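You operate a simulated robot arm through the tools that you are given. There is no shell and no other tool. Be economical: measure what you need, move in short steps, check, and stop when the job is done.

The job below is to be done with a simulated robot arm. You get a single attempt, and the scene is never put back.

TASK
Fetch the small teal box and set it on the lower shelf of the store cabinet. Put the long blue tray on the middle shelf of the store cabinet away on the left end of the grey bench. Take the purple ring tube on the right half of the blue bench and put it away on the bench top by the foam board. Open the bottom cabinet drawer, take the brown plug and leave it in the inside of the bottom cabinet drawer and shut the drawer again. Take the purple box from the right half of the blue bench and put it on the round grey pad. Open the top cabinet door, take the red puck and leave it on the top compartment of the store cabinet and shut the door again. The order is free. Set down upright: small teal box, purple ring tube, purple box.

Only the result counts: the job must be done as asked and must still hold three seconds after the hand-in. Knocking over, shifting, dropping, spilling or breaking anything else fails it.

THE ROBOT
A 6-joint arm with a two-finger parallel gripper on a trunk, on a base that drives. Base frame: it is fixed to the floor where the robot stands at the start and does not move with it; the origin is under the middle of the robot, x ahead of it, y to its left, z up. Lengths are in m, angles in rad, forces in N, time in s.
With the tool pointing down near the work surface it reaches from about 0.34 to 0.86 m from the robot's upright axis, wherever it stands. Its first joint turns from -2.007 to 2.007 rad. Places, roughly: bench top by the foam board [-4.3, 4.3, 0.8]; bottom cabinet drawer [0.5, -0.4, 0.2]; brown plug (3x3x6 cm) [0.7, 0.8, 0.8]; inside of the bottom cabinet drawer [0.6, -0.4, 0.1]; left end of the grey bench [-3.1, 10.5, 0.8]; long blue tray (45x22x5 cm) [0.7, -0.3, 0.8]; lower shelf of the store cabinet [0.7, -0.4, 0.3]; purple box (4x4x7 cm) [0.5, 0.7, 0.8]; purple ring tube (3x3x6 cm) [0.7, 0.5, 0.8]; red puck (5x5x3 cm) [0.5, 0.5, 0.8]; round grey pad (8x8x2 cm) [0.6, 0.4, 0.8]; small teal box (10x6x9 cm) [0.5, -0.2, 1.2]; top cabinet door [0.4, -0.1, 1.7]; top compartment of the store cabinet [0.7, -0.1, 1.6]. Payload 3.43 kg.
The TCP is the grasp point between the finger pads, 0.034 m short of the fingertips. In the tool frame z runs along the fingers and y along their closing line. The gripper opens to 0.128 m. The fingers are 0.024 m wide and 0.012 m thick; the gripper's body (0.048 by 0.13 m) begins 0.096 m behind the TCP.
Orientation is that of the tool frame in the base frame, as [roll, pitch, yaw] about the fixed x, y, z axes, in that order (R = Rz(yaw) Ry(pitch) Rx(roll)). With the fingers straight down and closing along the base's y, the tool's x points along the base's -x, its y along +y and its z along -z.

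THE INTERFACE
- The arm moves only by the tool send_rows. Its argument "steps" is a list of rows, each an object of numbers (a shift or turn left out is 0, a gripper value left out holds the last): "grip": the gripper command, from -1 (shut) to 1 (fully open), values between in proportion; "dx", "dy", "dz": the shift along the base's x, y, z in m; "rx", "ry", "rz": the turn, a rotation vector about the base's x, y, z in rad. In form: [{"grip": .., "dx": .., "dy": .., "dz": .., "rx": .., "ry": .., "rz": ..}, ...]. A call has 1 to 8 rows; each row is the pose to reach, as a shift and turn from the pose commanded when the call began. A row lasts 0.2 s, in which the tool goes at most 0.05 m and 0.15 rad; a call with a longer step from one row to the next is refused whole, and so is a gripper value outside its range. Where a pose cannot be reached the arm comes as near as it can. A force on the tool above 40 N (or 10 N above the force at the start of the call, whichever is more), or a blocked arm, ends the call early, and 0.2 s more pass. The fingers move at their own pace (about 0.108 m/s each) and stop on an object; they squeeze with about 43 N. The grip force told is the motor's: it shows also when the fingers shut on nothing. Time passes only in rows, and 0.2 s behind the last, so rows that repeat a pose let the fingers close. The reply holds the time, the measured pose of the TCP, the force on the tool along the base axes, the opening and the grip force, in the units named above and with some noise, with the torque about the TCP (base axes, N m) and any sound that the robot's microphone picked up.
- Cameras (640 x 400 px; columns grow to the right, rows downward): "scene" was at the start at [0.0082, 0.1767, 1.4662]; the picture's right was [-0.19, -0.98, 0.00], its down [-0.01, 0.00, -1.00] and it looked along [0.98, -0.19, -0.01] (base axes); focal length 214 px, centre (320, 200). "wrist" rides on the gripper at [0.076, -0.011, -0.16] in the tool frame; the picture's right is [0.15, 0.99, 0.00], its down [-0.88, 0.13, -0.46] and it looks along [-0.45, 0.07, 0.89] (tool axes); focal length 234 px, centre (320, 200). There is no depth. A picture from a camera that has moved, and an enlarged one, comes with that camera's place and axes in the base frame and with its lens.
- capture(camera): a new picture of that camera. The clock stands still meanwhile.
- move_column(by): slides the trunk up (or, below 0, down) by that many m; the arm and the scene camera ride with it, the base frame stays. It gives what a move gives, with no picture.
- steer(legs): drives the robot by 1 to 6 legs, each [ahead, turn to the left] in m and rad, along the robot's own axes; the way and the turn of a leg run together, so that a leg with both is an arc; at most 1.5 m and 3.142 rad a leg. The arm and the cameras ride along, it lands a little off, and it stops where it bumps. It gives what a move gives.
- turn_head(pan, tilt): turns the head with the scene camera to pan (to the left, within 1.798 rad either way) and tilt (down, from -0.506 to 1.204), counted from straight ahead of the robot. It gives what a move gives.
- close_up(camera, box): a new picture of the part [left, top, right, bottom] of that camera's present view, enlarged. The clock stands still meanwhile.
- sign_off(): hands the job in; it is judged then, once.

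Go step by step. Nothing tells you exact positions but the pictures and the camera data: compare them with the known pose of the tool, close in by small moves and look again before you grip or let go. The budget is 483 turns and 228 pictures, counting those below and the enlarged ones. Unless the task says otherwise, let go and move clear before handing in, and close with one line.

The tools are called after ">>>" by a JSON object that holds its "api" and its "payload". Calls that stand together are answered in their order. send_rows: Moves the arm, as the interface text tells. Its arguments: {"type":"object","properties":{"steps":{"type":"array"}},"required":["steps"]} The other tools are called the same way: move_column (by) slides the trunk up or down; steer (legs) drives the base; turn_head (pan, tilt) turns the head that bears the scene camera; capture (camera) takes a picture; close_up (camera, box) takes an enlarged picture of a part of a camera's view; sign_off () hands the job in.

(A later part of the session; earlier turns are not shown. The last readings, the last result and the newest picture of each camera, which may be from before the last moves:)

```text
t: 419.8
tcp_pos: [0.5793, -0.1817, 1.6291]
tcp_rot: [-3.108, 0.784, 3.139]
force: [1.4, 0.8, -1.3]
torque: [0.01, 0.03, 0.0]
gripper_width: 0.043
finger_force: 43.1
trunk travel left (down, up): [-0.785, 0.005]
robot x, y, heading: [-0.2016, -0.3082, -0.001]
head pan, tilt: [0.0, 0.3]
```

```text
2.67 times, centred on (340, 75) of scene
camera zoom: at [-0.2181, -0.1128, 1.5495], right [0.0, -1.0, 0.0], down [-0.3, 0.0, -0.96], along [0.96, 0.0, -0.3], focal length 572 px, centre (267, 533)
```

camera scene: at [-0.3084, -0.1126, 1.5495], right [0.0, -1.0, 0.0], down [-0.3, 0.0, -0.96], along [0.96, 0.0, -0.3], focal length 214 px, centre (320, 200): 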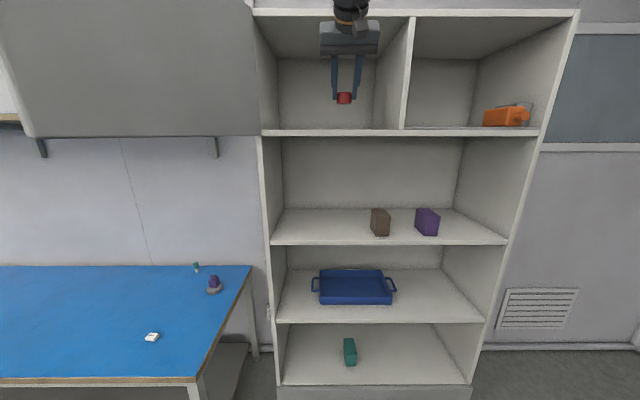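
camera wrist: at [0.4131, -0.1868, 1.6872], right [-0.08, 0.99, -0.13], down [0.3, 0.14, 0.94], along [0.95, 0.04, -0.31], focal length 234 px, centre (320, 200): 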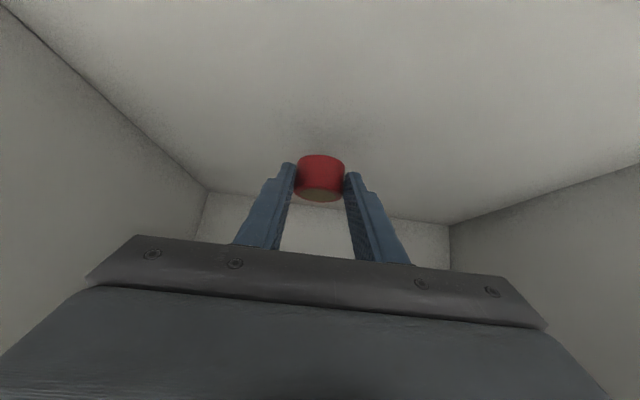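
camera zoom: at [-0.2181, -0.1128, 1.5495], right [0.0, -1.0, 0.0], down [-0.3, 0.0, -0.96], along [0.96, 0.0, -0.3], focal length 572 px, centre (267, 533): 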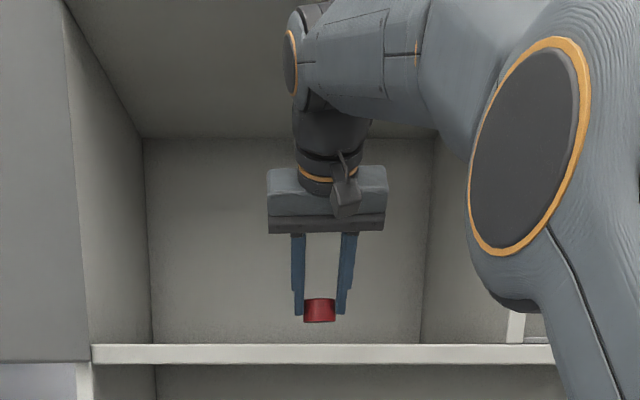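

Inside the compartment with clearance. I lower until contact.

>>> {"api": "send_rows", "payload": {"steps": [{"dz": -0.015}, {"dz": -0.03}, {"dz": -0.038}, {"dz": -0.042}, {"dz": -0.046}, {"dz": -0.049}]}}

```text
t: 420.9
tcp_pos: [0.5793, -0.1806, 1.5925]
tcp_rot: [-3.112, 0.805, 3.136]
force: [2.4, 1.1, 6.0]
torque: [0.14, -0.15, -0.03]
gripper_width: 0.0429
finger_force: 42.9
trunk travel left (down, up): [-0.785, 0.005]
robot x, y, heading: [-0.2019, -0.306, -0.008]
head pan, tilt: [0.0, 0.3]
stopped in row 5: the force on the tool passed its limit at 44 N (the readings are from after the stop); the commanded pose is now the measured one
```

Contact. I release and withdraw up-and-back along the tool.

>>> {"api": "send_rows", "payload": {"steps": [{"dz": 0.001, "grip": 0.1}, {"dz": 0.001}, {"dz": 0.001}, {"dz": 0.02, "dx": -0.025}, {"dz": 0.04, "dx": -0.05}, {"dz": 0.055, "dx": -0.085}, {"dz": 0.065, "dx": -0.12}, {"dz": 0.075, "dx": -0.15}]}}

>>> {"api": "capture", "payload": {"camera": "wrist"}}

```text
t: 422.7
tcp_pos: [0.4302, -0.1804, 1.6661]
tcp_rot: [-3.112, 0.801, 3.138]
force: [-0.1, -0.7, 0.2]
torque: [0.03, 0.01, 0.0]
gripper_width: 0.0703
finger_force: 0.0
trunk travel left (down, up): [-0.785, 0.005]
robot x, y, heading: [-0.2004, -0.303, 0.002]
head pan, tilt: [0.0, 0.3]
```

```text
56 pictures are left
camera wrist: at [0.2633, -0.1851, 1.7219], right [-0.08, 0.99, -0.13], down [0.29, 0.14, 0.95], along [0.95, 0.04, -0.3], focal length 234 px, centre (320, 200)
```

wrist: 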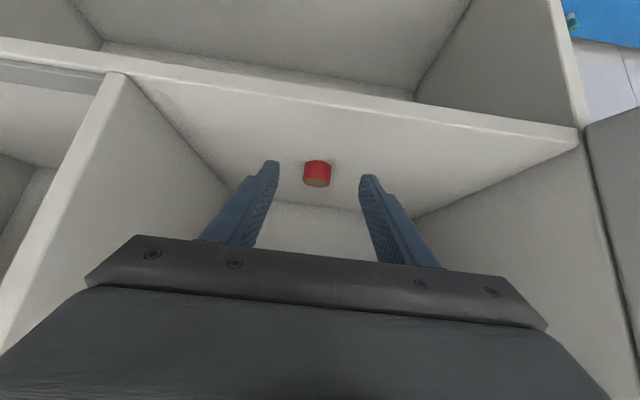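

The puck sits in the top compartment. Now to shut the door: I back off, level the tool, and go round to its outer side.

>>> {"api": "steer", "payload": {"legs": [[-0.6, 0]]}}

>>> {"api": "send_rows", "payload": {"steps": [{"ry": -0.1, "grip": -1, "dy": -0.02}, {"ry": -0.2, "dy": -0.05}, {"ry": -0.3, "dy": -0.08}, {"ry": -0.4, "dy": -0.1}, {"ry": -0.5, "dy": -0.1}, {"ry": -0.6, "dy": -0.1}, {"ry": -0.6, "dy": -0.1}]}}

>>> {"api": "capture", "payload": {"camera": "scene"}}

```text
t: 426.1
tcp_pos: [-0.1703, -0.1835, 1.664]
tcp_rot: [-3.112, 0.8, 3.122]
force: [0.0, 0.3, 0.1]
torque: [-0.01, -0.01, 0.01]
gripper_width: 0.0703
finger_force: 0.0
trunk travel left (down, up): [-0.785, 0.005]
robot x, y, heading: [-0.8039, -0.3024, -0.015]
head pan, tilt: [0.0, 0.3]
```

```text
t: 427.7
tcp_pos: [-0.172, -0.2839, 1.6646]
tcp_rot: [3.108, 1.402, 3.066]
force: [-0.2, 0.6, 0.1]
torque: [-0.04, 0.02, -0.01]
gripper_width: 0.0
finger_force: 33.1
trunk travel left (down, up): [-0.785, 0.005]
robot x, y, heading: [-0.8066, -0.2997, -0.014]
head pan, tilt: [0.0, 0.3]
```

```text
55 pictures are left
camera scene: at [-0.8188, -0.1082, 1.5495], right [-0.01, -1.0, 0.0], down [-0.3, 0.0, -0.96], along [0.96, -0.01, -0.3], focal length 214 px, centre (320, 200)
```

scene: 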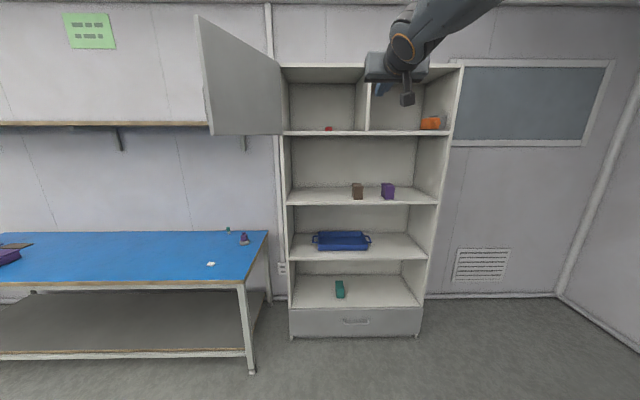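

The door is at ~108°. I drive to a spot left of it with the arm outside, then will sweep right.

>>> {"api": "steer", "payload": {"legs": [[0, 1.19], [0.487, 0], [0, -0.6]]}}

>>> {"api": "capture", "payload": {"camera": "scene"}}

```text
t: 435.1
tcp_pos: [-0.0662, 0.4957, 1.6652]
tcp_rot: [3.113, 1.401, -2.661]
force: [0.4, -0.8, 0.2]
torque: [-0.01, 0.01, -0.02]
gripper_width: 0.0
finger_force: 32.7
trunk travel left (down, up): [-0.785, 0.005]
robot x, y, heading: [-0.5916, 0.149, 0.538]
head pan, tilt: [0.0, 0.3]
```

```text
54 pictures are left
camera scene: at [-0.7084, 0.3051, 1.5495], right [0.51, -0.86, 0.0], down [-0.25, -0.15, -0.96], along [0.82, 0.49, -0.3], focal length 214 px, centre (320, 200)
```

scene: 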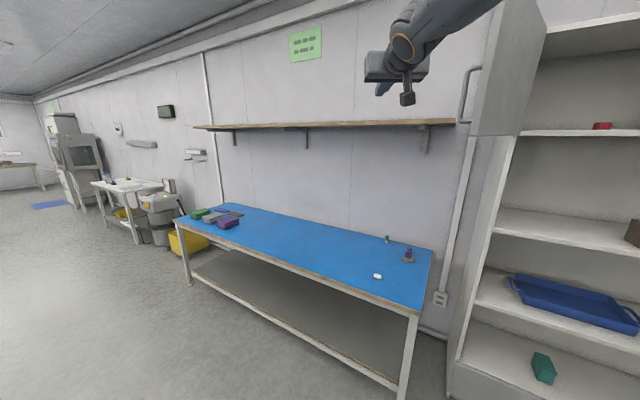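

>>> {"api": "steer", "payload": {"legs": [[0, -0.55]]}}

>>> {"api": "capture", "payload": {"camera": "scene"}}

```text
t: 436.7
tcp_pos: [0.0231, 0.2665, 1.6671]
tcp_rot: [3.107, 1.406, -3.061]
force: [-23.5, 8.4, -2.8]
torque: [-0.11, -0.33, -0.44]
gripper_width: 0.0
finger_force: 33.0
trunk travel left (down, up): [-0.785, 0.005]
robot x, y, heading: [-0.596, 0.1494, 0.143]
head pan, tilt: [0.0, 0.3]
stopped in leg 1: the force on the tool passed its limit at 157 N (the readings are from after the stop); the commanded pose is now the measured one
```

```text
53 pictures are left
camera scene: at [-0.6417, 0.3386, 1.5493], right [0.14, -0.99, 0.0], down [-0.29, -0.04, -0.96], along [0.95, 0.13, -0.29], focal length 214 px, centre (320, 200)
```

scene: 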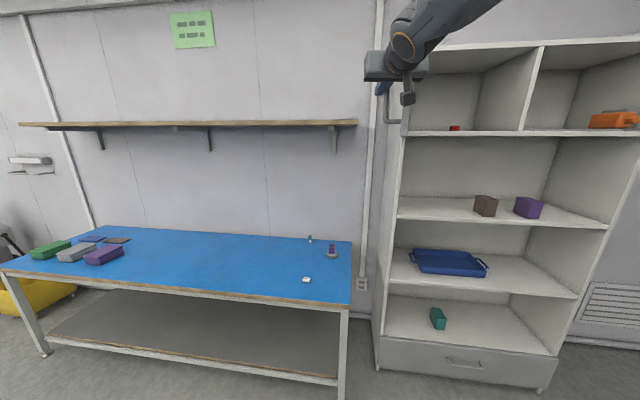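

The gripper body met the door edge. I turn back a bit, reverse 7 cm so only the fingers touch, and sweep again.

>>> {"api": "steer", "payload": {"legs": [[0, 0.15], [-0.075, 0], [0, -0.3]]}}

>>> {"api": "capture", "payload": {"camera": "scene"}}

```text
t: 439.4
tcp_pos: [-0.039, 0.1453, 1.6654]
tcp_rot: [3.104, 1.404, 3.064]
force: [-29.4, 1.5, -15.0]
torque: [0.16, -0.55, -0.45]
gripper_width: 0.0
finger_force: 33.1
trunk travel left (down, up): [-0.785, 0.005]
robot x, y, heading: [-0.6679, 0.128, -0.021]
head pan, tilt: [0.0, 0.3]
```

```text
52 pictures are left
camera scene: at [-0.6829, 0.3218, 1.5494], right [-0.02, -1.0, 0.0], down [-0.29, 0.0, -0.96], along [0.96, -0.02, -0.29], focal length 214 px, centre (320, 200)
```

scene: 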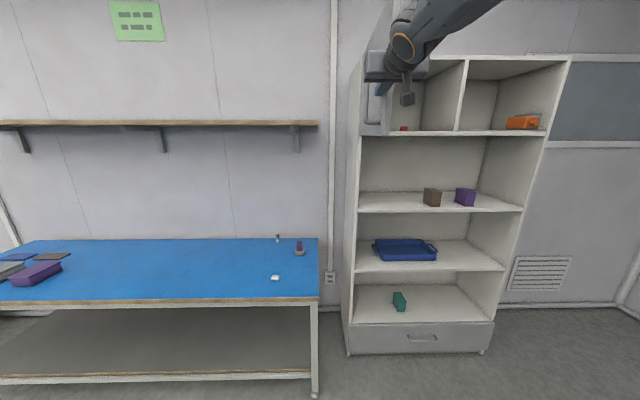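

The fingers now push the handle bar with the door near 88°. I go a bit forward while turning right.

>>> {"api": "steer", "payload": {"legs": [[0.04, -0.12], [0.03, -0.12]]}}

>>> {"api": "capture", "payload": {"camera": "scene"}}

```text
t: 440.1
tcp_pos: [-0.0374, 0.1358, 1.6674]
tcp_rot: [3.097, 1.402, 3.039]
force: [-35.4, 2.0, -2.5]
torque: [0.01, -0.5, -0.46]
gripper_width: 0.0
finger_force: 33.1
trunk travel left (down, up): [-0.785, 0.005]
robot x, y, heading: [-0.6628, 0.1262, -0.032]
head pan, tilt: [0.0, 0.3]
stopped in leg 1: the force on the tool passed its limit at 72 N (the readings are from after the stop); the commanded pose is now the measured one
```

```text
51 pictures are left
camera scene: at [-0.6779, 0.3218, 1.5495], right [-0.03, -1.0, 0.0], down [-0.29, 0.01, -0.96], along [0.96, -0.03, -0.29], focal length 214 px, centre (320, 200)
```

scene: 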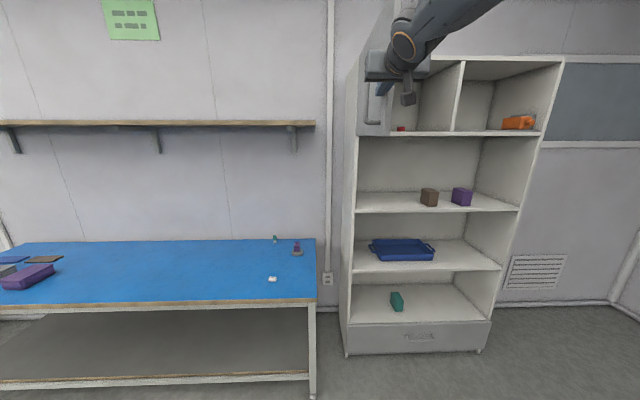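

>>> {"api": "close_up", "payload": {"camera": "scene", "box": [330, 20, 450, 140]}}

>>> {"api": "capture", "payload": {"camera": "wrist"}}

```text
3.33 times, centred on (390, 80) of scene
camera zoom: at [-0.6779, 0.3218, 1.5495], right [-0.03, -1.0, 0.0], down [-0.29, 0.01, -0.96], along [0.96, -0.03, -0.29], focal length 715 px, centre (87, 600)
```

zoom: 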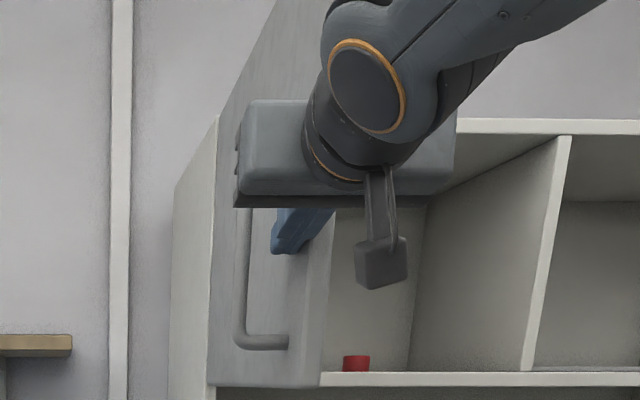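

```text
49 pictures are left
camera wrist: at [-0.2087, 0.1359, 1.6181], right [0.04, 0.99, -0.14], down [-0.29, 0.14, 0.95], along [0.96, 0.01, 0.3], focal length 234 px, centre (320, 200)
```

wrist: 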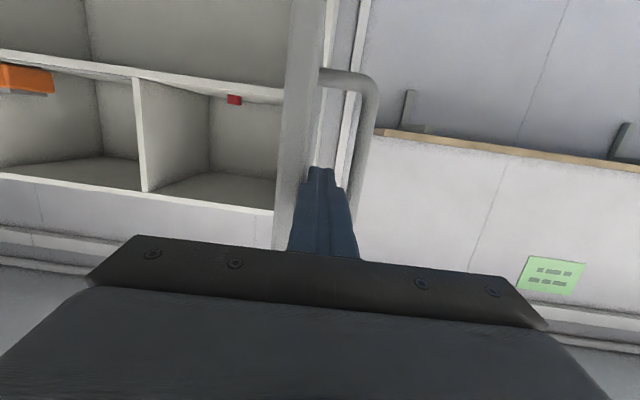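

The fingers slipped inside the handle loop. I reverse out, raise above the handle (z≈1.78) and push the plain face there.

>>> {"api": "steer", "payload": {"legs": [[-0.12, 0]]}}

>>> {"api": "send_rows", "payload": {"steps": [{"dz": 0.04}, {"dz": 0.08}, {"dz": 0.115}, {"dz": 0.115, "dy": 0.04}, {"dz": 0.115, "dy": 0.06}]}}

>>> {"api": "capture", "payload": {"camera": "wrist"}}

```text
t: 441.3
tcp_pos: [-0.1537, 0.1377, 1.6639]
tcp_rot: [3.101, 1.398, 3.041]
force: [-0.3, -0.9, 1.1]
torque: [0.01, -0.03, -0.01]
gripper_width: 0.0001
finger_force: 33.4
trunk travel left (down, up): [-0.785, 0.005]
robot x, y, heading: [-0.7811, 0.1304, -0.032]
head pan, tilt: [0.0, 0.3]
```

```text
t: 442.5
tcp_pos: [-0.1529, 0.1963, 1.7772]
tcp_rot: [3.102, 1.399, 3.041]
force: [0.0, -0.5, 0.4]
torque: [-0.06, 0.0, 0.02]
gripper_width: 0.0001
finger_force: 33.5
trunk travel left (down, up): [-0.785, 0.005]
robot x, y, heading: [-0.7848, 0.1294, -0.035]
head pan, tilt: [0.0, 0.3]
```

```text
48 pictures are left
camera wrist: at [-0.3235, 0.1972, 1.7297], right [0.03, 0.99, -0.14], down [-0.29, 0.14, 0.95], along [0.96, 0.01, 0.29], focal length 234 px, centre (320, 200)
```

wrist: 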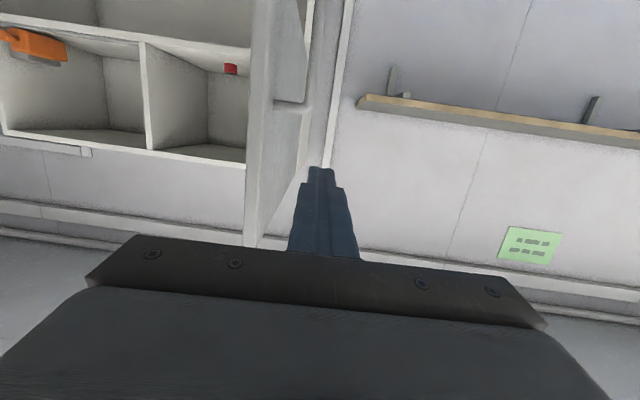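

>>> {"api": "steer", "payload": {"legs": [[0.16, 0.0]]}}

>>> {"api": "send_rows", "payload": {"steps": [{"dy": -0.03}, {"dy": -0.06}, {"dy": -0.09}, {"dy": -0.12}, {"dy": -0.15}, {"dy": -0.18}, {"dy": -0.21}, {"dy": -0.24}]}}

>>> {"api": "capture", "payload": {"camera": "scene"}}

```text
t: 444.0
tcp_pos: [0.008, 0.189, 1.777]
tcp_rot: [3.102, 1.398, 3.037]
force: [0.0, 0.6, -0.1]
torque: [-0.02, 0.01, -0.01]
gripper_width: 0.0
finger_force: 32.4
trunk travel left (down, up): [-0.785, 0.005]
robot x, y, heading: [-0.6223, 0.1261, -0.033]
head pan, tilt: [0.0, 0.3]
```

```text
t: 445.8
tcp_pos: [0.0092, -0.0514, 1.7777]
tcp_rot: [3.102, 1.399, 3.037]
force: [-0.1, 0.2, 0.4]
torque: [0.03, 0.01, -0.02]
gripper_width: 0.0
finger_force: 32.9
trunk travel left (down, up): [-0.785, 0.005]
robot x, y, heading: [-0.6228, 0.1238, -0.031]
head pan, tilt: [0.0, 0.3]
```

```text
47 pictures are left
camera scene: at [-0.6324, 0.3201, 1.5495], right [-0.04, -1.0, 0.0], down [-0.3, 0.01, -0.96], along [0.95, -0.03, -0.3], focal length 214 px, centre (320, 200)
```

scene: 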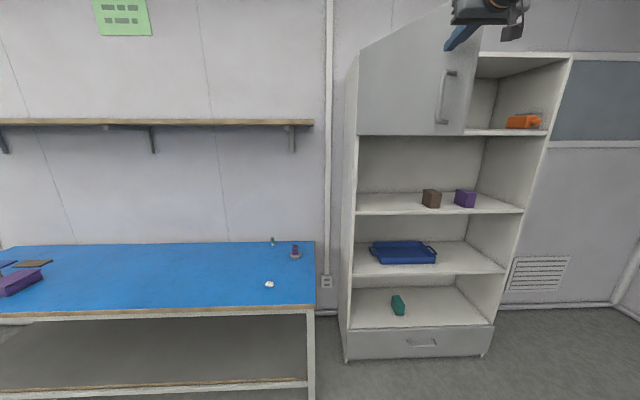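

The door is at about 60°. I push it further with a forward drive, then finish gently with the arm.

>>> {"api": "send_rows", "payload": {"steps": [{"dy": -0.03}, {"dy": -0.07}, {"dy": -0.07}]}}

>>> {"api": "steer", "payload": {"legs": [[0.25, 0]]}}

>>> {"api": "capture", "payload": {"camera": "scene"}}

```text
t: 446.6
tcp_pos: [0.0071, -0.1243, 1.7758]
tcp_rot: [3.102, 1.397, 3.036]
force: [-0.2, -0.4, -0.8]
torque: [-0.03, -0.02, 0.05]
gripper_width: 0.0
finger_force: 33.5
trunk travel left (down, up): [-0.785, 0.005]
robot x, y, heading: [-0.6203, 0.1275, -0.039]
head pan, tilt: [0.0, 0.3]
```

```text
t: 448.4
tcp_pos: [0.2678, -0.1301, 1.7769]
tcp_rot: [3.101, 1.398, 3.04]
force: [-0.6, -0.2, 0.3]
torque: [0.02, -0.03, 0.0]
gripper_width: 0.0
finger_force: 33.0
trunk travel left (down, up): [-0.785, 0.005]
robot x, y, heading: [-0.3611, 0.1147, -0.037]
head pan, tilt: [0.0, 0.3]
```

```text
46 pictures are left
camera scene: at [-0.3738, 0.3108, 1.5495], right [-0.03, -1.0, 0.0], down [-0.3, 0.01, -0.96], along [0.95, -0.03, -0.3], focal length 214 px, centre (320, 200)
```

scene: 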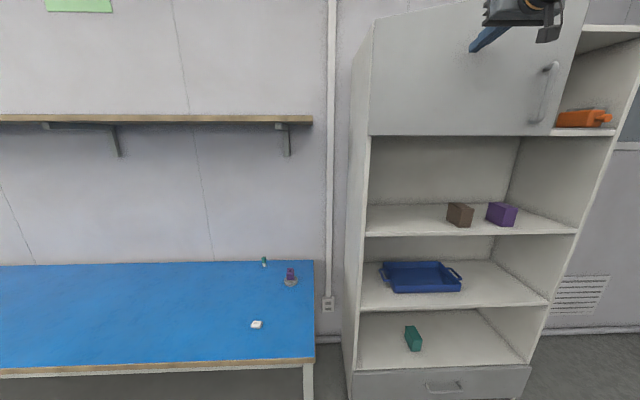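

>>> {"api": "send_rows", "payload": {"steps": [{"dx": 0.02, "dy": -0.02}, {"dx": 0.04, "dy": -0.04}, {"dx": 0.06, "dy": -0.06}, {"dx": 0.08, "dy": -0.07}, {"dx": 0.1, "dy": -0.08}, {"dx": 0.115, "dy": -0.08}, {"dx": 0.13, "dy": -0.08}, {"dx": 0.14, "dy": -0.08}]}}

>>> {"api": "capture", "payload": {"camera": "scene"}}

```text
t: 450.2
tcp_pos: [0.4015, -0.2118, 1.7755]
tcp_rot: [3.105, 1.396, 3.041]
force: [-32.0, 6.6, -15.1]
torque: [-0.13, 0.36, 0.43]
gripper_width: 0.0
finger_force: 33.1
trunk travel left (down, up): [-0.785, 0.005]
robot x, y, heading: [-0.3632, 0.1169, -0.038]
head pan, tilt: [0.0, 0.3]
```

```text
45 pictures are left
camera scene: at [-0.3764, 0.3113, 1.5494], right [-0.04, -1.0, 0.0], down [-0.29, 0.01, -0.96], along [0.96, -0.03, -0.29], focal length 214 px, centre (320, 200)
```

scene: 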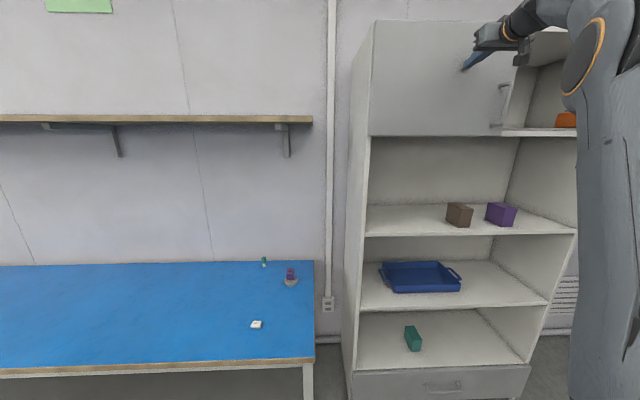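

The door is against its stop. I retreat and verify.

>>> {"api": "send_rows", "payload": {"steps": [{"dx": -0.03}, {"dx": -0.07}, {"dx": -0.11}, {"dx": -0.15}, {"dx": -0.15}]}}

>>> {"api": "steer", "payload": {"legs": [[-0.5, 0]]}}

>>> {"api": "turn_head", "payload": {"pan": -0.3, "tilt": 0.15}}

>>> {"api": "capture", "payload": {"camera": "scene"}}

```text
t: 451.4
tcp_pos: [0.2564, -0.2113, 1.7782]
tcp_rot: [3.101, 1.401, 3.041]
force: [-0.9, -0.7, 0.8]
torque: [-0.01, 0.04, -0.04]
gripper_width: 0.0
finger_force: 33.5
trunk travel left (down, up): [-0.785, 0.005]
robot x, y, heading: [-0.3624, 0.117, -0.037]
head pan, tilt: [0.0, 0.3]
```

```text
t: 454.4
tcp_pos: [-0.2474, -0.1938, 1.7781]
tcp_rot: [3.101, 1.397, 3.036]
force: [-0.4, 0.1, -0.2]
torque: [-0.03, 0.01, 0.02]
gripper_width: 0.0002
finger_force: 33.6
trunk travel left (down, up): [-0.785, 0.005]
robot x, y, heading: [-0.864, 0.1334, -0.04]
head pan, tilt: [0.0, 0.3]
```

```text
t: 455.2
tcp_pos: [-0.2473, -0.1957, 1.7778]
tcp_rot: [3.102, 1.398, 3.036]
force: [0.6, -0.4, -0.3]
torque: [0.0, 0.0, 0.01]
gripper_width: 0.0001
finger_force: 33.5
trunk travel left (down, up): [-0.785, 0.005]
robot x, y, heading: [-0.8672, 0.1345, -0.037]
head pan, tilt: [-0.3, 0.15]
```

```text
44 pictures are left
camera scene: at [-0.883, 0.3016, 1.5635], right [-0.33, -0.94, 0.0], down [-0.14, 0.05, -0.99], along [0.93, -0.33, -0.15], focal length 214 px, centre (320, 200)
```

scene: 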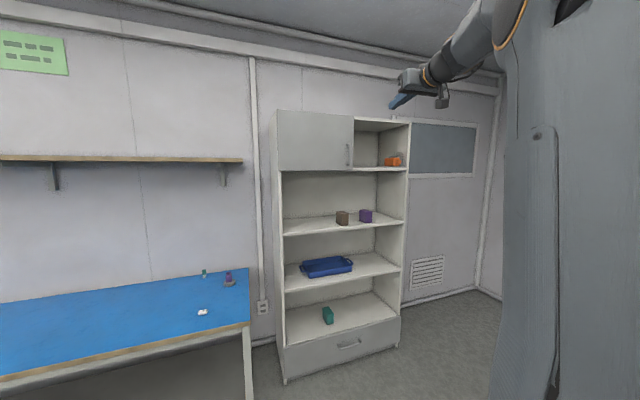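

The door and drawer are both shut. Last comes the tray: I bring the tool to 45°, lower the trunk and drive in front of the middle shelf.

>>> {"api": "send_rows", "payload": {"steps": [{"dy": 0.035, "ry": 0.08, "dz": -0.02}, {"dy": 0.07, "ry": 0.16, "dz": -0.04}, {"dy": 0.105, "ry": 0.24, "dz": -0.06}, {"dy": 0.14, "ry": 0.32, "dz": -0.08}, {"dy": 0.175, "ry": 0.4, "dz": -0.1}, {"dy": 0.21, "ry": 0.48, "dz": -0.12}, {"dy": 0.245, "ry": 0.56, "dz": -0.14}, {"dy": 0.28, "ry": 0.61, "dz": -0.16}]}}

>>> {"api": "move_column", "payload": {"by": -0.4}}

>>> {"api": "steer", "payload": {"legs": [[0, -1.271], [0.45, 0], [0, 1.308]]}}

>>> {"api": "turn_head", "payload": {"pan": 0.0, "tilt": 0.35}}

>>> {"api": "capture", "payload": {"camera": "scene"}}

```text
t: 457.0
tcp_pos: [-0.2474, 0.0832, 1.6225]
tcp_rot: [-3.096, 0.789, 3.115]
force: [-0.8, 0.6, -0.3]
torque: [0.05, -0.01, 0.04]
gripper_width: 0.0002
finger_force: 32.9
trunk travel left (down, up): [-0.785, 0.005]
robot x, y, heading: [-0.864, 0.1298, -0.04]
head pan, tilt: [-0.3, 0.15]
```

```text
t: 460.8
tcp_pos: [-0.2477, 0.0854, 1.217]
tcp_rot: [-3.097, 0.791, 3.117]
force: [0.1, 0.2, 1.2]
torque: [-0.02, 0.02, 0.0]
gripper_width: 0.0
finger_force: 32.8
trunk travel left (down, up): [-0.385, 0.405]
robot x, y, heading: [-0.8697, 0.1382, -0.038]
head pan, tilt: [-0.3, 0.15]
```

```text
t: 469.9
tcp_pos: [-0.1157, -0.2965, 1.2179]
tcp_rot: [-3.095, 0.79, -3.079]
force: [-0.5, 0.3, 0.4]
torque: [-0.01, 0.02, 0.01]
gripper_width: 0.0002
finger_force: 32.8
trunk travel left (down, up): [-0.385, 0.405]
robot x, y, heading: [-0.7361, -0.303, 0.05]
head pan, tilt: [-0.3, 0.15]
```

```text
t: 470.7
tcp_pos: [-0.1151, -0.2967, 1.2177]
tcp_rot: [-3.097, 0.79, -3.079]
force: [-0.4, -0.4, -0.3]
torque: [0.01, 0.0, 0.0]
gripper_width: 0.0002
finger_force: 32.9
trunk travel left (down, up): [-0.385, 0.405]
robot x, y, heading: [-0.737, -0.3062, 0.049]
head pan, tilt: [0.0, 0.351]
```

```text
43 pictures are left
camera scene: at [-0.6527, -0.1045, 1.1448], right [0.05, -1.0, 0.0], down [-0.34, -0.02, -0.94], along [0.94, 0.05, -0.34], focal length 214 px, centre (320, 200)
```

scene: 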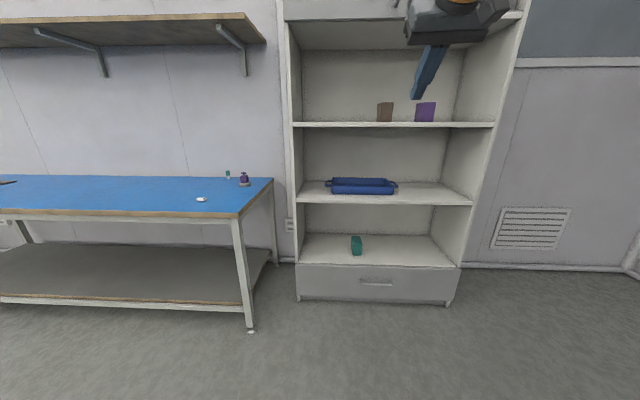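

>>> {"api": "close_up", "payload": {"camera": "scene", "box": [295, 110, 485, 220]}}

```text
3.37 times, centred on (390, 165) of scene
camera zoom: at [-0.6527, -0.1045, 1.1448], right [0.05, -1.0, 0.0], down [-0.34, -0.02, -0.94], along [0.94, 0.05, -0.34], focal length 722 px, centre (84, 318)
```

zoom: 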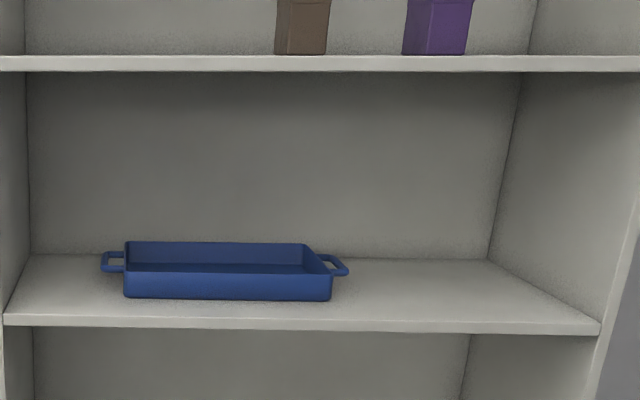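

Tray front wall is at x≈0.55, rim z≈0.784, y centre −0.29. I lower the arm and drive closer.

>>> {"api": "send_rows", "payload": {"steps": [{"dz": -0.045}, {"dz": -0.09}, {"dz": -0.135}, {"dz": -0.18}, {"dz": -0.225}, {"dz": -0.27}, {"dz": -0.3}, {"dz": -0.32}]}}

>>> {"api": "steer", "payload": {"legs": [[0.49, -0.05]]}}

>>> {"api": "capture", "payload": {"camera": "wrist"}}

>>> {"api": "capture", "payload": {"camera": "scene"}}

```text
t: 472.5
tcp_pos: [-0.1154, -0.2979, 0.899]
tcp_rot: [-3.097, 0.789, -3.078]
force: [-0.2, -0.4, 0.6]
torque: [0.01, -0.01, 0.0]
gripper_width: 0.0
finger_force: 33.5
trunk travel left (down, up): [-0.385, 0.405]
robot x, y, heading: [-0.7385, -0.3046, 0.05]
head pan, tilt: [0.0, 0.351]
```

```text
t: 475.4
tcp_pos: [0.3631, -0.3234, 0.8987]
tcp_rot: [-3.095, 0.788, -3.139]
force: [0.3, -0.5, -0.7]
torque: [0.01, -0.01, -0.02]
gripper_width: 0.0
finger_force: 33.1
trunk travel left (down, up): [-0.385, 0.405]
robot x, y, heading: [-0.254, -0.2936, -0.004]
head pan, tilt: [0.0, 0.351]
```

```text
41 pictures are left
camera wrist: at [0.1973, -0.3274, 0.9576], right [-0.07, 0.99, -0.14], down [0.3, 0.15, 0.94], along [0.95, 0.03, -0.31], focal length 234 px, centre (320, 200)
```

wrist: 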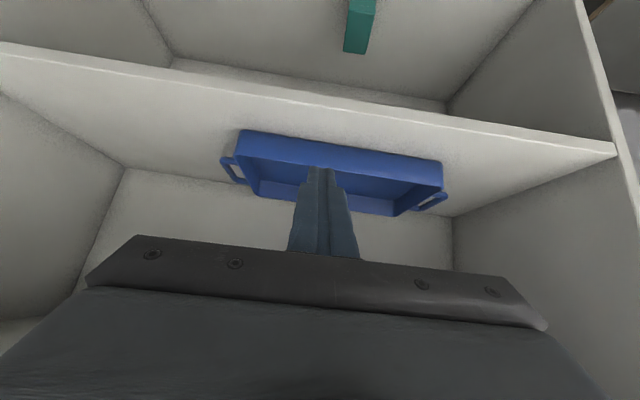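

```text
40 pictures are left
camera scene: at [-0.1616, -0.0991, 1.1448], right [-0.01, -1.0, 0.0], down [-0.34, 0.0, -0.94], along [0.94, -0.01, -0.34], focal length 214 px, centre (320, 200)
```

scene: 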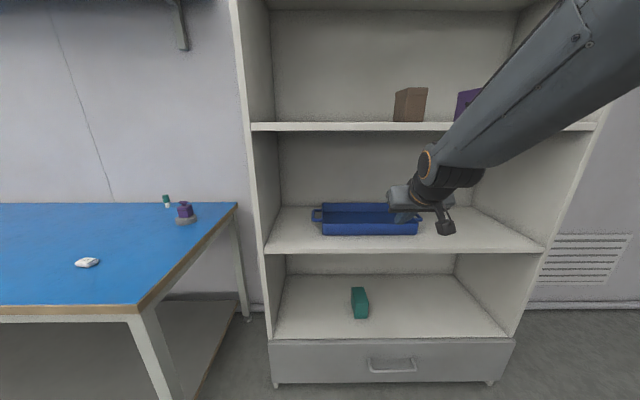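

>>> {"api": "send_rows", "payload": {"steps": [{"dx": 0.03, "dy": 0.01, "dz": -0.01}, {"dx": 0.07, "dy": 0.02, "dz": -0.03}, {"dx": 0.11, "dy": 0.03, "dz": -0.045}, {"dx": 0.15, "dy": 0.03, "dz": -0.05}, {"dx": 0.19, "dy": 0.03, "dz": -0.055}, {"dx": 0.206, "dy": 0.03, "dz": -0.07}, {"dx": 0.206, "dy": 0.03, "dz": -0.07}]}}

>>> {"api": "close_up", "payload": {"camera": "scene", "box": [260, 110, 560, 260]}}

>>> {"api": "capture", "payload": {"camera": "wrist"}}

```text
t: 477.0
tcp_pos: [0.5717, -0.2951, 0.8288]
tcp_rot: [-3.094, 0.789, -3.138]
force: [0.0, 0.2, -0.3]
torque: [0.05, 0.0, 0.03]
gripper_width: 0.0002
finger_force: 33.4
trunk travel left (down, up): [-0.385, 0.405]
robot x, y, heading: [-0.2557, -0.2946, -0.002]
head pan, tilt: [0.0, 0.351]
```

```text
2.13 times, centred on (410, 185) of scene
camera zoom: at [-0.1617, -0.0991, 1.1448], right [-0.01, -1.0, 0.0], down [-0.34, 0.0, -0.94], along [0.94, -0.01, -0.34], focal length 458 px, centre (128, 232)
```

zoom: 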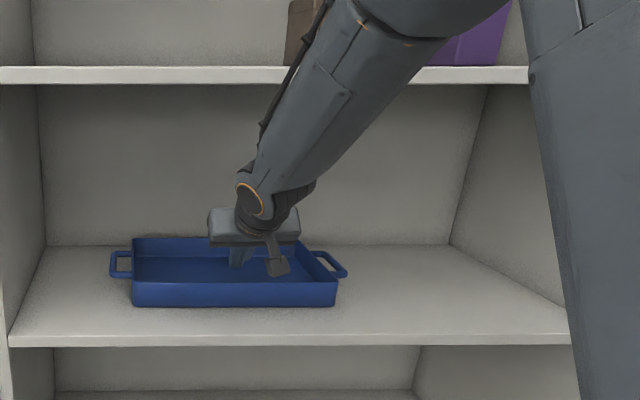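

```text
38 pictures are left
camera wrist: at [0.405, -0.2995, 0.8869], right [-0.07, 0.99, -0.14], down [0.3, 0.15, 0.94], along [0.95, 0.03, -0.31], focal length 234 px, centre (320, 200)
```

wrist: 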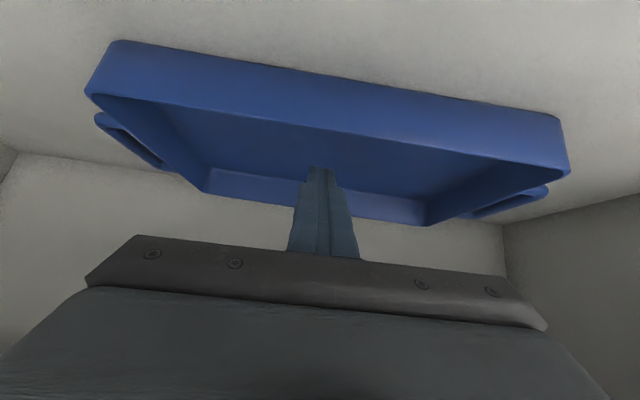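

Fingers are over the tray's inside. I lower and pull the front wall gently toward me.

>>> {"api": "send_rows", "payload": {"steps": [{"dz": -0.02}, {"dz": -0.036}, {"dz": -0.036}, {"dz": -0.036, "dx": -0.015}, {"dz": -0.036, "dx": -0.03}, {"dz": -0.036, "dx": -0.045}, {"dz": -0.036, "dx": -0.06}]}}

>>> {"api": "capture", "payload": {"camera": "wrist"}}

```text
t: 478.6
tcp_pos: [0.5111, -0.2948, 0.7941]
tcp_rot: [-3.095, 0.786, -3.138]
force: [2.9, 0.9, 2.9]
torque: [-0.01, 0.01, 0.01]
gripper_width: 0.0
finger_force: 32.8
trunk travel left (down, up): [-0.385, 0.405]
robot x, y, heading: [-0.2555, -0.2922, -0.012]
head pan, tilt: [0.0, 0.351]
```

```text
37 pictures are left
camera wrist: at [0.3441, -0.2982, 0.8524], right [-0.07, 0.99, -0.14], down [0.3, 0.15, 0.94], along [0.95, 0.03, -0.31], focal length 234 px, centre (320, 200)
```

wrist: 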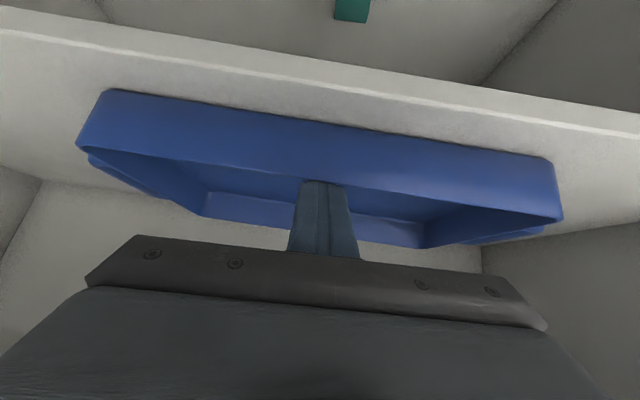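

It is sliding. I pull another 0.10 m.

>>> {"api": "send_rows", "payload": {"steps": [{"dx": -0.015}, {"dx": -0.03}, {"dx": -0.045}, {"dx": -0.06}, {"dx": -0.075}, {"dx": -0.09}, {"dx": -0.095}]}}

>>> {"api": "capture", "payload": {"camera": "wrist"}}

>>> {"api": "capture", "payload": {"camera": "scene"}}

```text
t: 480.2
tcp_pos: [0.4135, -0.2929, 0.7939]
tcp_rot: [-3.097, 0.79, -3.138]
force: [2.3, 0.3, 3.3]
torque: [-0.01, 0.01, 0.05]
gripper_width: 0.0001
finger_force: 33.3
trunk travel left (down, up): [-0.385, 0.405]
robot x, y, heading: [-0.2574, -0.2944, -0.006]
head pan, tilt: [0.0, 0.351]
```

```text
36 pictures are left
camera wrist: at [0.2478, -0.2974, 0.8511], right [-0.08, 0.99, -0.14], down [0.3, 0.15, 0.94], along [0.95, 0.03, -0.31], focal length 234 px, centre (320, 200)
```

wrist: 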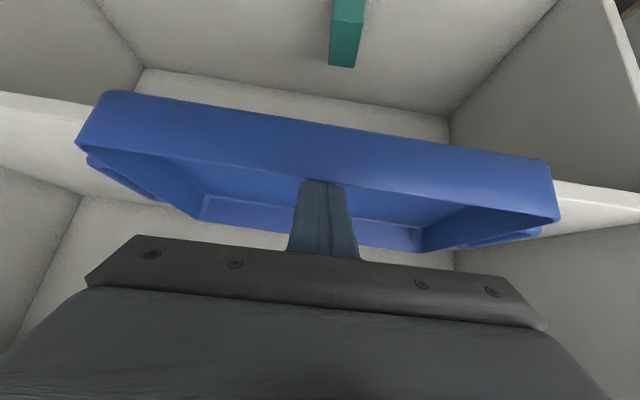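

```text
35 pictures are left
camera scene: at [-0.1617, -0.0991, 1.1448], right [-0.01, -1.0, 0.0], down [-0.34, 0.0, -0.94], along [0.94, -0.01, -0.34], focal length 214 px, centre (320, 200)
```

scene: 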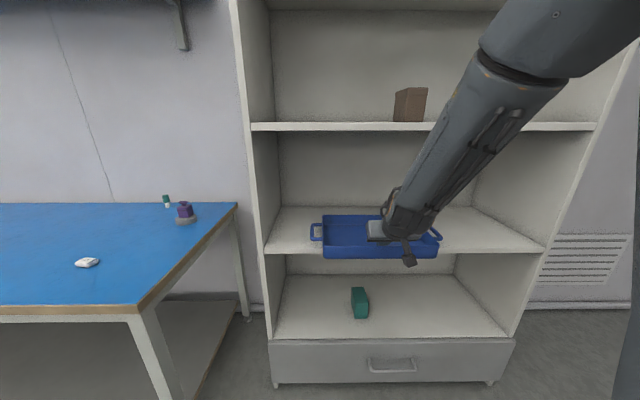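

The tray overhangs the shelf safely by ~7 cm. I lift the fingers out and turn the tool to point down with closing along x.

>>> {"api": "send_rows", "payload": {"steps": [{"dz": 0.03}, {"dz": 0.07}, {"dz": 0.11, "dx": -0.01}, {"dz": 0.15, "dx": -0.03}, {"dz": 0.17, "dx": -0.05, "ry": 0.12}, {"dz": 0.18, "dx": -0.06, "ry": 0.26}, {"dz": 0.18, "dx": -0.07, "ry": 0.4}, {"dz": 0.18, "dx": -0.07, "ry": 0.54}]}}

>>> {"api": "send_rows", "payload": {"steps": [{"ry": 0.12}, {"ry": 0.243}, {"ry": 0.243}]}}

>>> {"api": "send_rows", "payload": {"steps": [{"rz": 0.14}, {"rz": 0.28}, {"rz": 0.42}, {"rz": 0.56}, {"rz": 0.7}, {"rz": 0.84}, {"rz": 0.98}, {"rz": 1.12}]}}

>>> {"api": "send_rows", "payload": {"steps": [{"rz": 0.14}, {"rz": 0.28}, {"rz": 0.42}, {"rz": 0.45, "grip": 0.0}, {"rz": 0.45}]}}

>>> {"api": "capture", "payload": {"camera": "wrist"}}

>>> {"api": "capture", "payload": {"camera": "scene"}}

```text
t: 482.0
tcp_pos: [0.345, -0.2934, 0.9727]
tcp_rot: [-3.099, 0.245, -3.138]
force: [-0.4, -0.5, 0.3]
torque: [0.02, -0.03, 0.02]
gripper_width: 0.0
finger_force: 32.9
out of reach, approached as far as the arm can: row 2
trunk travel left (down, up): [-0.385, 0.405]
robot x, y, heading: [-0.2551, -0.2953, -0.007]
head pan, tilt: [0.0, 0.351]
```

```text
t: 482.8
tcp_pos: [0.3437, -0.2932, 0.9735]
tcp_rot: [-3.097, 0.005, -3.139]
force: [0.4, -0.1, 0.0]
torque: [0.05, -0.02, 0.0]
gripper_width: 0.0
finger_force: 32.9
trunk travel left (down, up): [-0.385, 0.405]
robot x, y, heading: [-0.2556, -0.2935, -0.005]
head pan, tilt: [0.0, 0.351]
```

```text
t: 484.6
tcp_pos: [0.3453, -0.2929, 0.973]
tcp_rot: [-3.099, 0.007, -2.017]
force: [-0.2, 0.6, 0.1]
torque: [-0.01, -0.03, 0.02]
gripper_width: 0.0
finger_force: 32.9
trunk travel left (down, up): [-0.385, 0.405]
robot x, y, heading: [-0.2547, -0.2911, -0.006]
head pan, tilt: [0.0, 0.351]
```

```text
t: 485.8
tcp_pos: [0.3437, -0.2944, 0.9731]
tcp_rot: [-3.098, 0.008, -1.567]
force: [0.6, -0.4, -0.3]
torque: [-0.03, -0.02, 0.0]
gripper_width: 0.0639
finger_force: 0.1
trunk travel left (down, up): [-0.385, 0.405]
robot x, y, heading: [-0.2571, -0.2909, -0.011]
head pan, tilt: [0.0, 0.351]
```

```text
34 pictures are left
camera wrist: at [0.3493, -0.3697, 1.1322], right [-0.99, -0.15, -0.04], down [-0.15, 0.88, 0.46], along [-0.03, 0.46, -0.89], focal length 234 px, centre (320, 200)
```

wrist: 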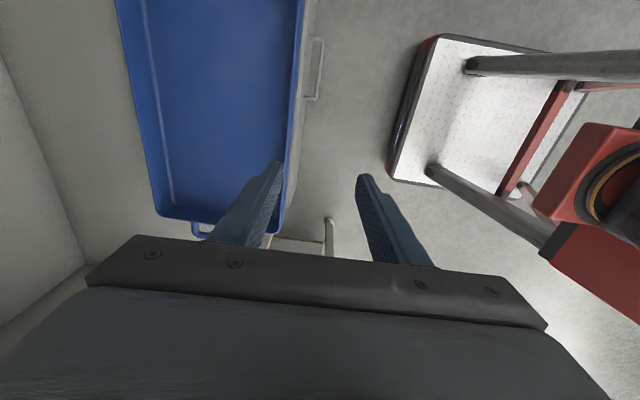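

```text
33 pictures are left
camera scene: at [-0.1616, -0.0991, 1.1448], right [-0.01, -1.0, 0.0], down [-0.34, 0.0, -0.94], along [0.94, -0.01, -0.34], focal length 214 px, centre (320, 200)
```

scene: 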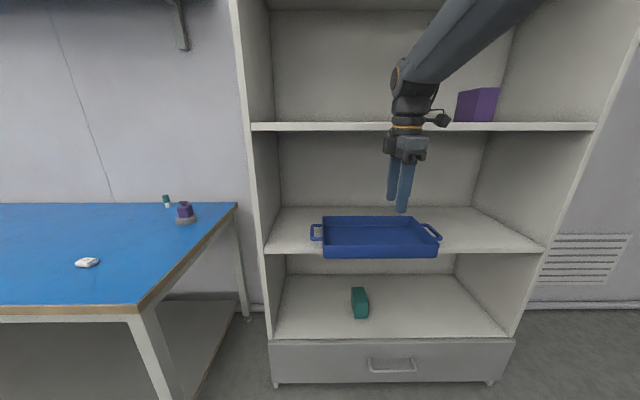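

>>> {"api": "send_rows", "payload": {"steps": [{"dx": 0.027, "ry": 0.0436}, {"dx": 0.053, "ry": 0.0436}, {"dx": 0.053, "ry": 0.0436, "dz": -0.04}, {"dx": 0.053, "ry": 0.0436, "dz": -0.08}, {"dx": 0.053, "ry": 0.0436, "dz": -0.11}, {"dx": 0.053, "ry": 0.0436, "dz": -0.11}]}}

>>> {"api": "capture", "payload": {"camera": "wrist"}}

>>> {"api": "close_up", "payload": {"camera": "scene", "box": [300, 80, 500, 280]}}

```text
t: 487.2
tcp_pos: [0.3966, -0.2922, 0.8658]
tcp_rot: [3.141, 0.006, -1.569]
force: [-1.0, 0.2, 0.1]
torque: [0.01, 0.0, 0.0]
gripper_width: 0.064
finger_force: 0.0
trunk travel left (down, up): [-0.385, 0.405]
robot x, y, heading: [-0.2542, -0.2923, -0.002]
head pan, tilt: [0.0, 0.351]
```

```text
32 pictures are left
camera wrist: at [0.4094, -0.3684, 1.0246], right [-0.99, -0.15, 0.0], down [-0.13, 0.88, 0.46], along [-0.07, 0.46, -0.89], focal length 234 px, centre (320, 200)
```

wrist: 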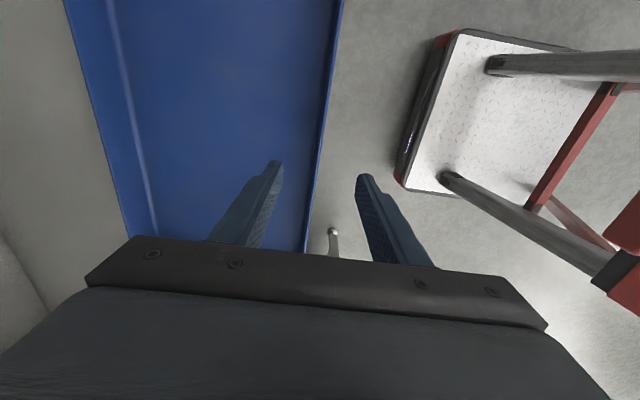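

```text
2.00 times, centred on (400, 180) of scene
camera zoom: at [-0.1616, -0.0991, 1.1448], right [-0.01, -1.0, 0.0], down [-0.34, 0.0, -0.94], along [0.94, -0.01, -0.34], focal length 429 px, centre (160, 240)
```

zoom: 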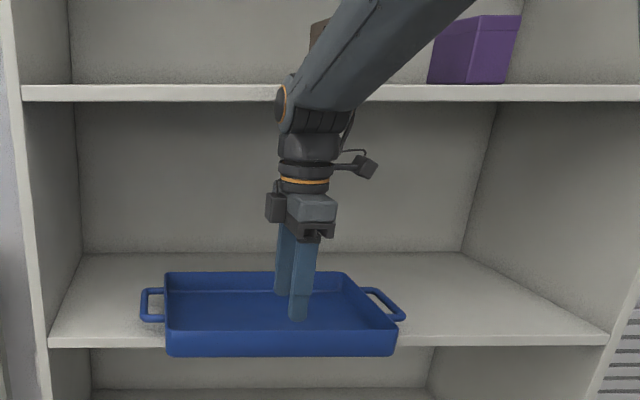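

Fingers straddle the front wall at its middle. I lower and close.

>>> {"api": "send_rows", "payload": {"steps": [{"dx": 0.002, "dz": -0.03}, {"dx": 0.002, "dz": -0.055}, {"dx": 0.002, "dz": -0.07}, {"dx": 0.002, "dz": -0.073}, {"dx": 0.002, "dz": -0.073, "grip": -1}, {"dx": 0.002, "dz": -0.073}, {"dx": 0.002, "dz": -0.073}, {"dx": 0.002, "dz": -0.073}]}}

>>> {"api": "capture", "payload": {"camera": "wrist"}}

```text
t: 489.0
tcp_pos: [0.3992, -0.2909, 0.7893]
tcp_rot: [3.14, 0.006, -1.569]
force: [-0.3, -1.4, 0.2]
torque: [0.02, -0.04, -0.17]
gripper_width: 0.0038
finger_force: 38.1
trunk travel left (down, up): [-0.385, 0.405]
robot x, y, heading: [-0.2534, -0.2923, -0.01]
head pan, tilt: [0.0, 0.351]
```

```text
30 pictures are left
camera wrist: at [0.4125, -0.3681, 0.9491], right [-0.99, -0.15, 0.0], down [-0.13, 0.88, 0.46], along [-0.07, 0.46, -0.89], focal length 234 px, centre (320, 200)
```

wrist: 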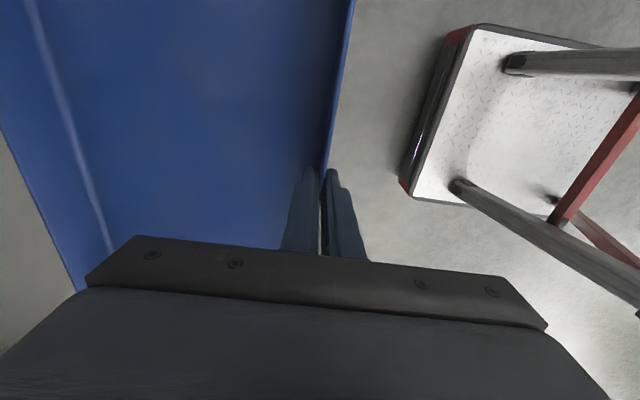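

Gripped the 4 mm wall. I lift slowly and read the load.

>>> {"api": "send_rows", "payload": {"steps": [{"dz": 0.008}, {"dz": 0.016}, {"dz": 0.024}, {"dz": 0.03}, {"dz": 0.03}]}}

>>> {"api": "close_up", "payload": {"camera": "scene", "box": [300, 80, 500, 280]}}

```text
t: 490.2
tcp_pos: [0.397, -0.2927, 0.8201]
tcp_rot: [3.14, 0.006, -1.568]
force: [0.0, -0.3, -5.5]
torque: [-0.02, 0.67, -0.01]
gripper_width: 0.0037
finger_force: 38.4
trunk travel left (down, up): [-0.385, 0.405]
robot x, y, heading: [-0.256, -0.2864, -0.004]
head pan, tilt: [0.0, 0.351]
```

```text
2.00 times, centred on (400, 180) of scene
camera zoom: at [-0.1614, -0.0991, 1.1447], right [-0.01, -1.0, 0.0], down [-0.34, 0.0, -0.94], along [0.94, -0.01, -0.34], focal length 429 px, centre (160, 240)
```

zoom: 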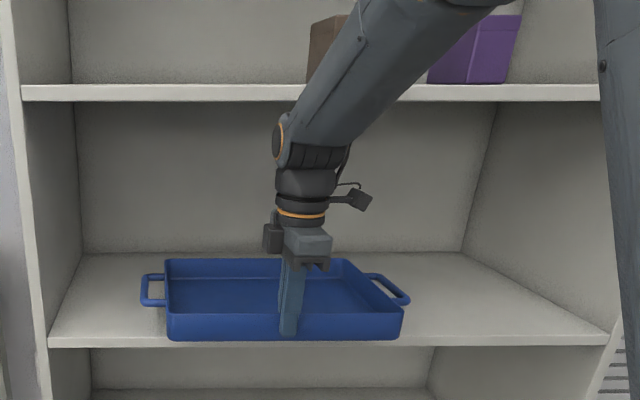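

The tray is held level (5.5 N). I lift a bit more and back straight out.

>>> {"api": "send_rows", "payload": {"steps": [{"dz": 0.015}, {"dz": 0.03}, {"dz": 0.03}]}}

>>> {"api": "steer", "payload": {"legs": [[-0.6, 0]]}}

>>> {"api": "send_rows", "payload": {"steps": [{"dz": 0.04}, {"dz": 0.08}, {"dz": 0.12}, {"dz": 0.15}, {"dz": 0.15}]}}

>>> {"api": "capture", "payload": {"camera": "scene"}}

```text
t: 491.0
tcp_pos: [0.3975, -0.294, 0.8507]
tcp_rot: [3.139, 0.007, -1.569]
force: [0.0, -0.9, -6.4]
torque: [-0.01, 0.64, -0.03]
gripper_width: 0.0036
finger_force: 38.2
trunk travel left (down, up): [-0.385, 0.405]
robot x, y, heading: [-0.2555, -0.2887, -0.008]
head pan, tilt: [0.0, 0.351]
```

```text
t: 494.4
tcp_pos: [-0.2109, -0.2917, 0.8495]
tcp_rot: [3.14, 0.008, -1.574]
force: [-0.2, -0.6, -5.7]
torque: [0.03, 0.63, 0.02]
gripper_width: 0.0037
finger_force: 38.1
trunk travel left (down, up): [-0.385, 0.405]
robot x, y, heading: [-0.8664, -0.2882, -0.015]
head pan, tilt: [0.0, 0.351]
```

```text
t: 495.6
tcp_pos: [-0.2108, -0.2899, 1.0041]
tcp_rot: [3.14, 0.005, -1.574]
force: [0.9, -0.7, -7.2]
torque: [-0.02, 0.7, -0.02]
gripper_width: 0.004
finger_force: 38.6
trunk travel left (down, up): [-0.385, 0.405]
robot x, y, heading: [-0.8671, -0.2905, -0.013]
head pan, tilt: [0.0, 0.351]
```

```text
28 pictures are left
camera scene: at [-0.7696, -0.0934, 1.1447], right [-0.01, -1.0, 0.0], down [-0.34, 0.0, -0.94], along [0.94, -0.01, -0.34], focal length 214 px, centre (320, 200)
```

scene: 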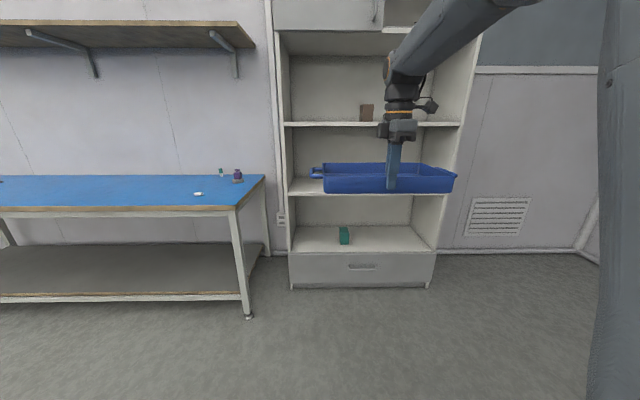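

The tray is out. I turn and head down the corridor.

>>> {"api": "steer", "payload": {"legs": [[0, 0.8], [0, 0.824], [1.5, 0], [1.5, 0]]}}

>>> {"api": "capture", "payload": {"camera": "scene"}}

```text
t: 514.2
tcp_pos: [-0.9556, 3.3466, 1.0029]
tcp_rot: [3.14, 0.007, 0.015]
force: [0.4, 0.3, -5.2]
torque: [-0.64, -0.02, 0.06]
gripper_width: 0.0038
finger_force: 38.2
trunk travel left (down, up): [-0.385, 0.405]
robot x, y, heading: [-0.9442, 2.6902, 1.573]
head pan, tilt: [0.0, 0.351]
```

```text
27 pictures are left
camera scene: at [-1.1401, 2.7809, 1.1448], right [1.0, 0.01, 0.0], down [0.0, -0.34, -0.94], along [-0.01, 0.94, -0.34], focal length 214 px, centre (320, 200)
```

scene: 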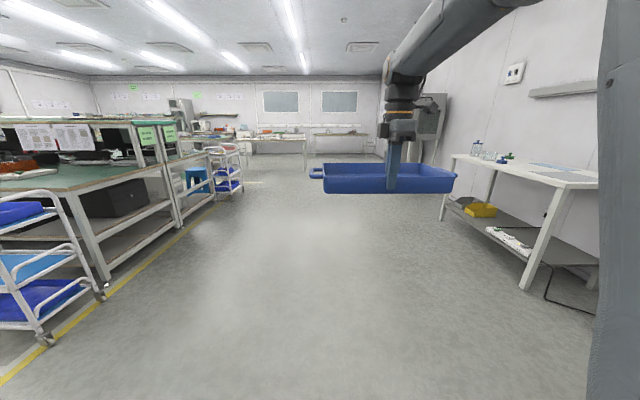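

>>> {"api": "close_up", "payload": {"camera": "scene", "box": [160, 80, 400, 210]}}

```text
2.67 times, centred on (280, 145) of scene
camera zoom: at [-1.1401, 2.7809, 1.1448], right [1.0, 0.01, 0.0], down [0.0, -0.34, -0.94], along [-0.01, 0.94, -0.34], focal length 572 px, centre (427, 347)
```

zoom: 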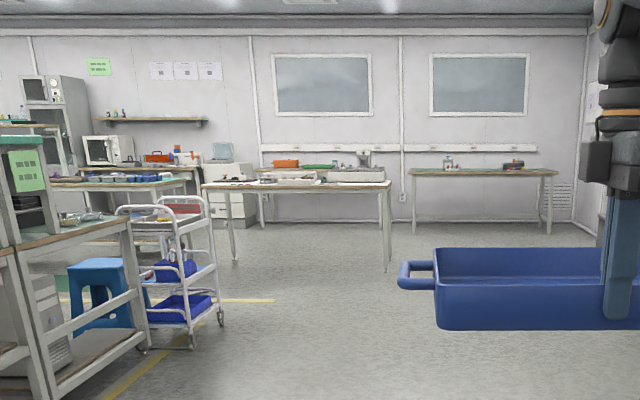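

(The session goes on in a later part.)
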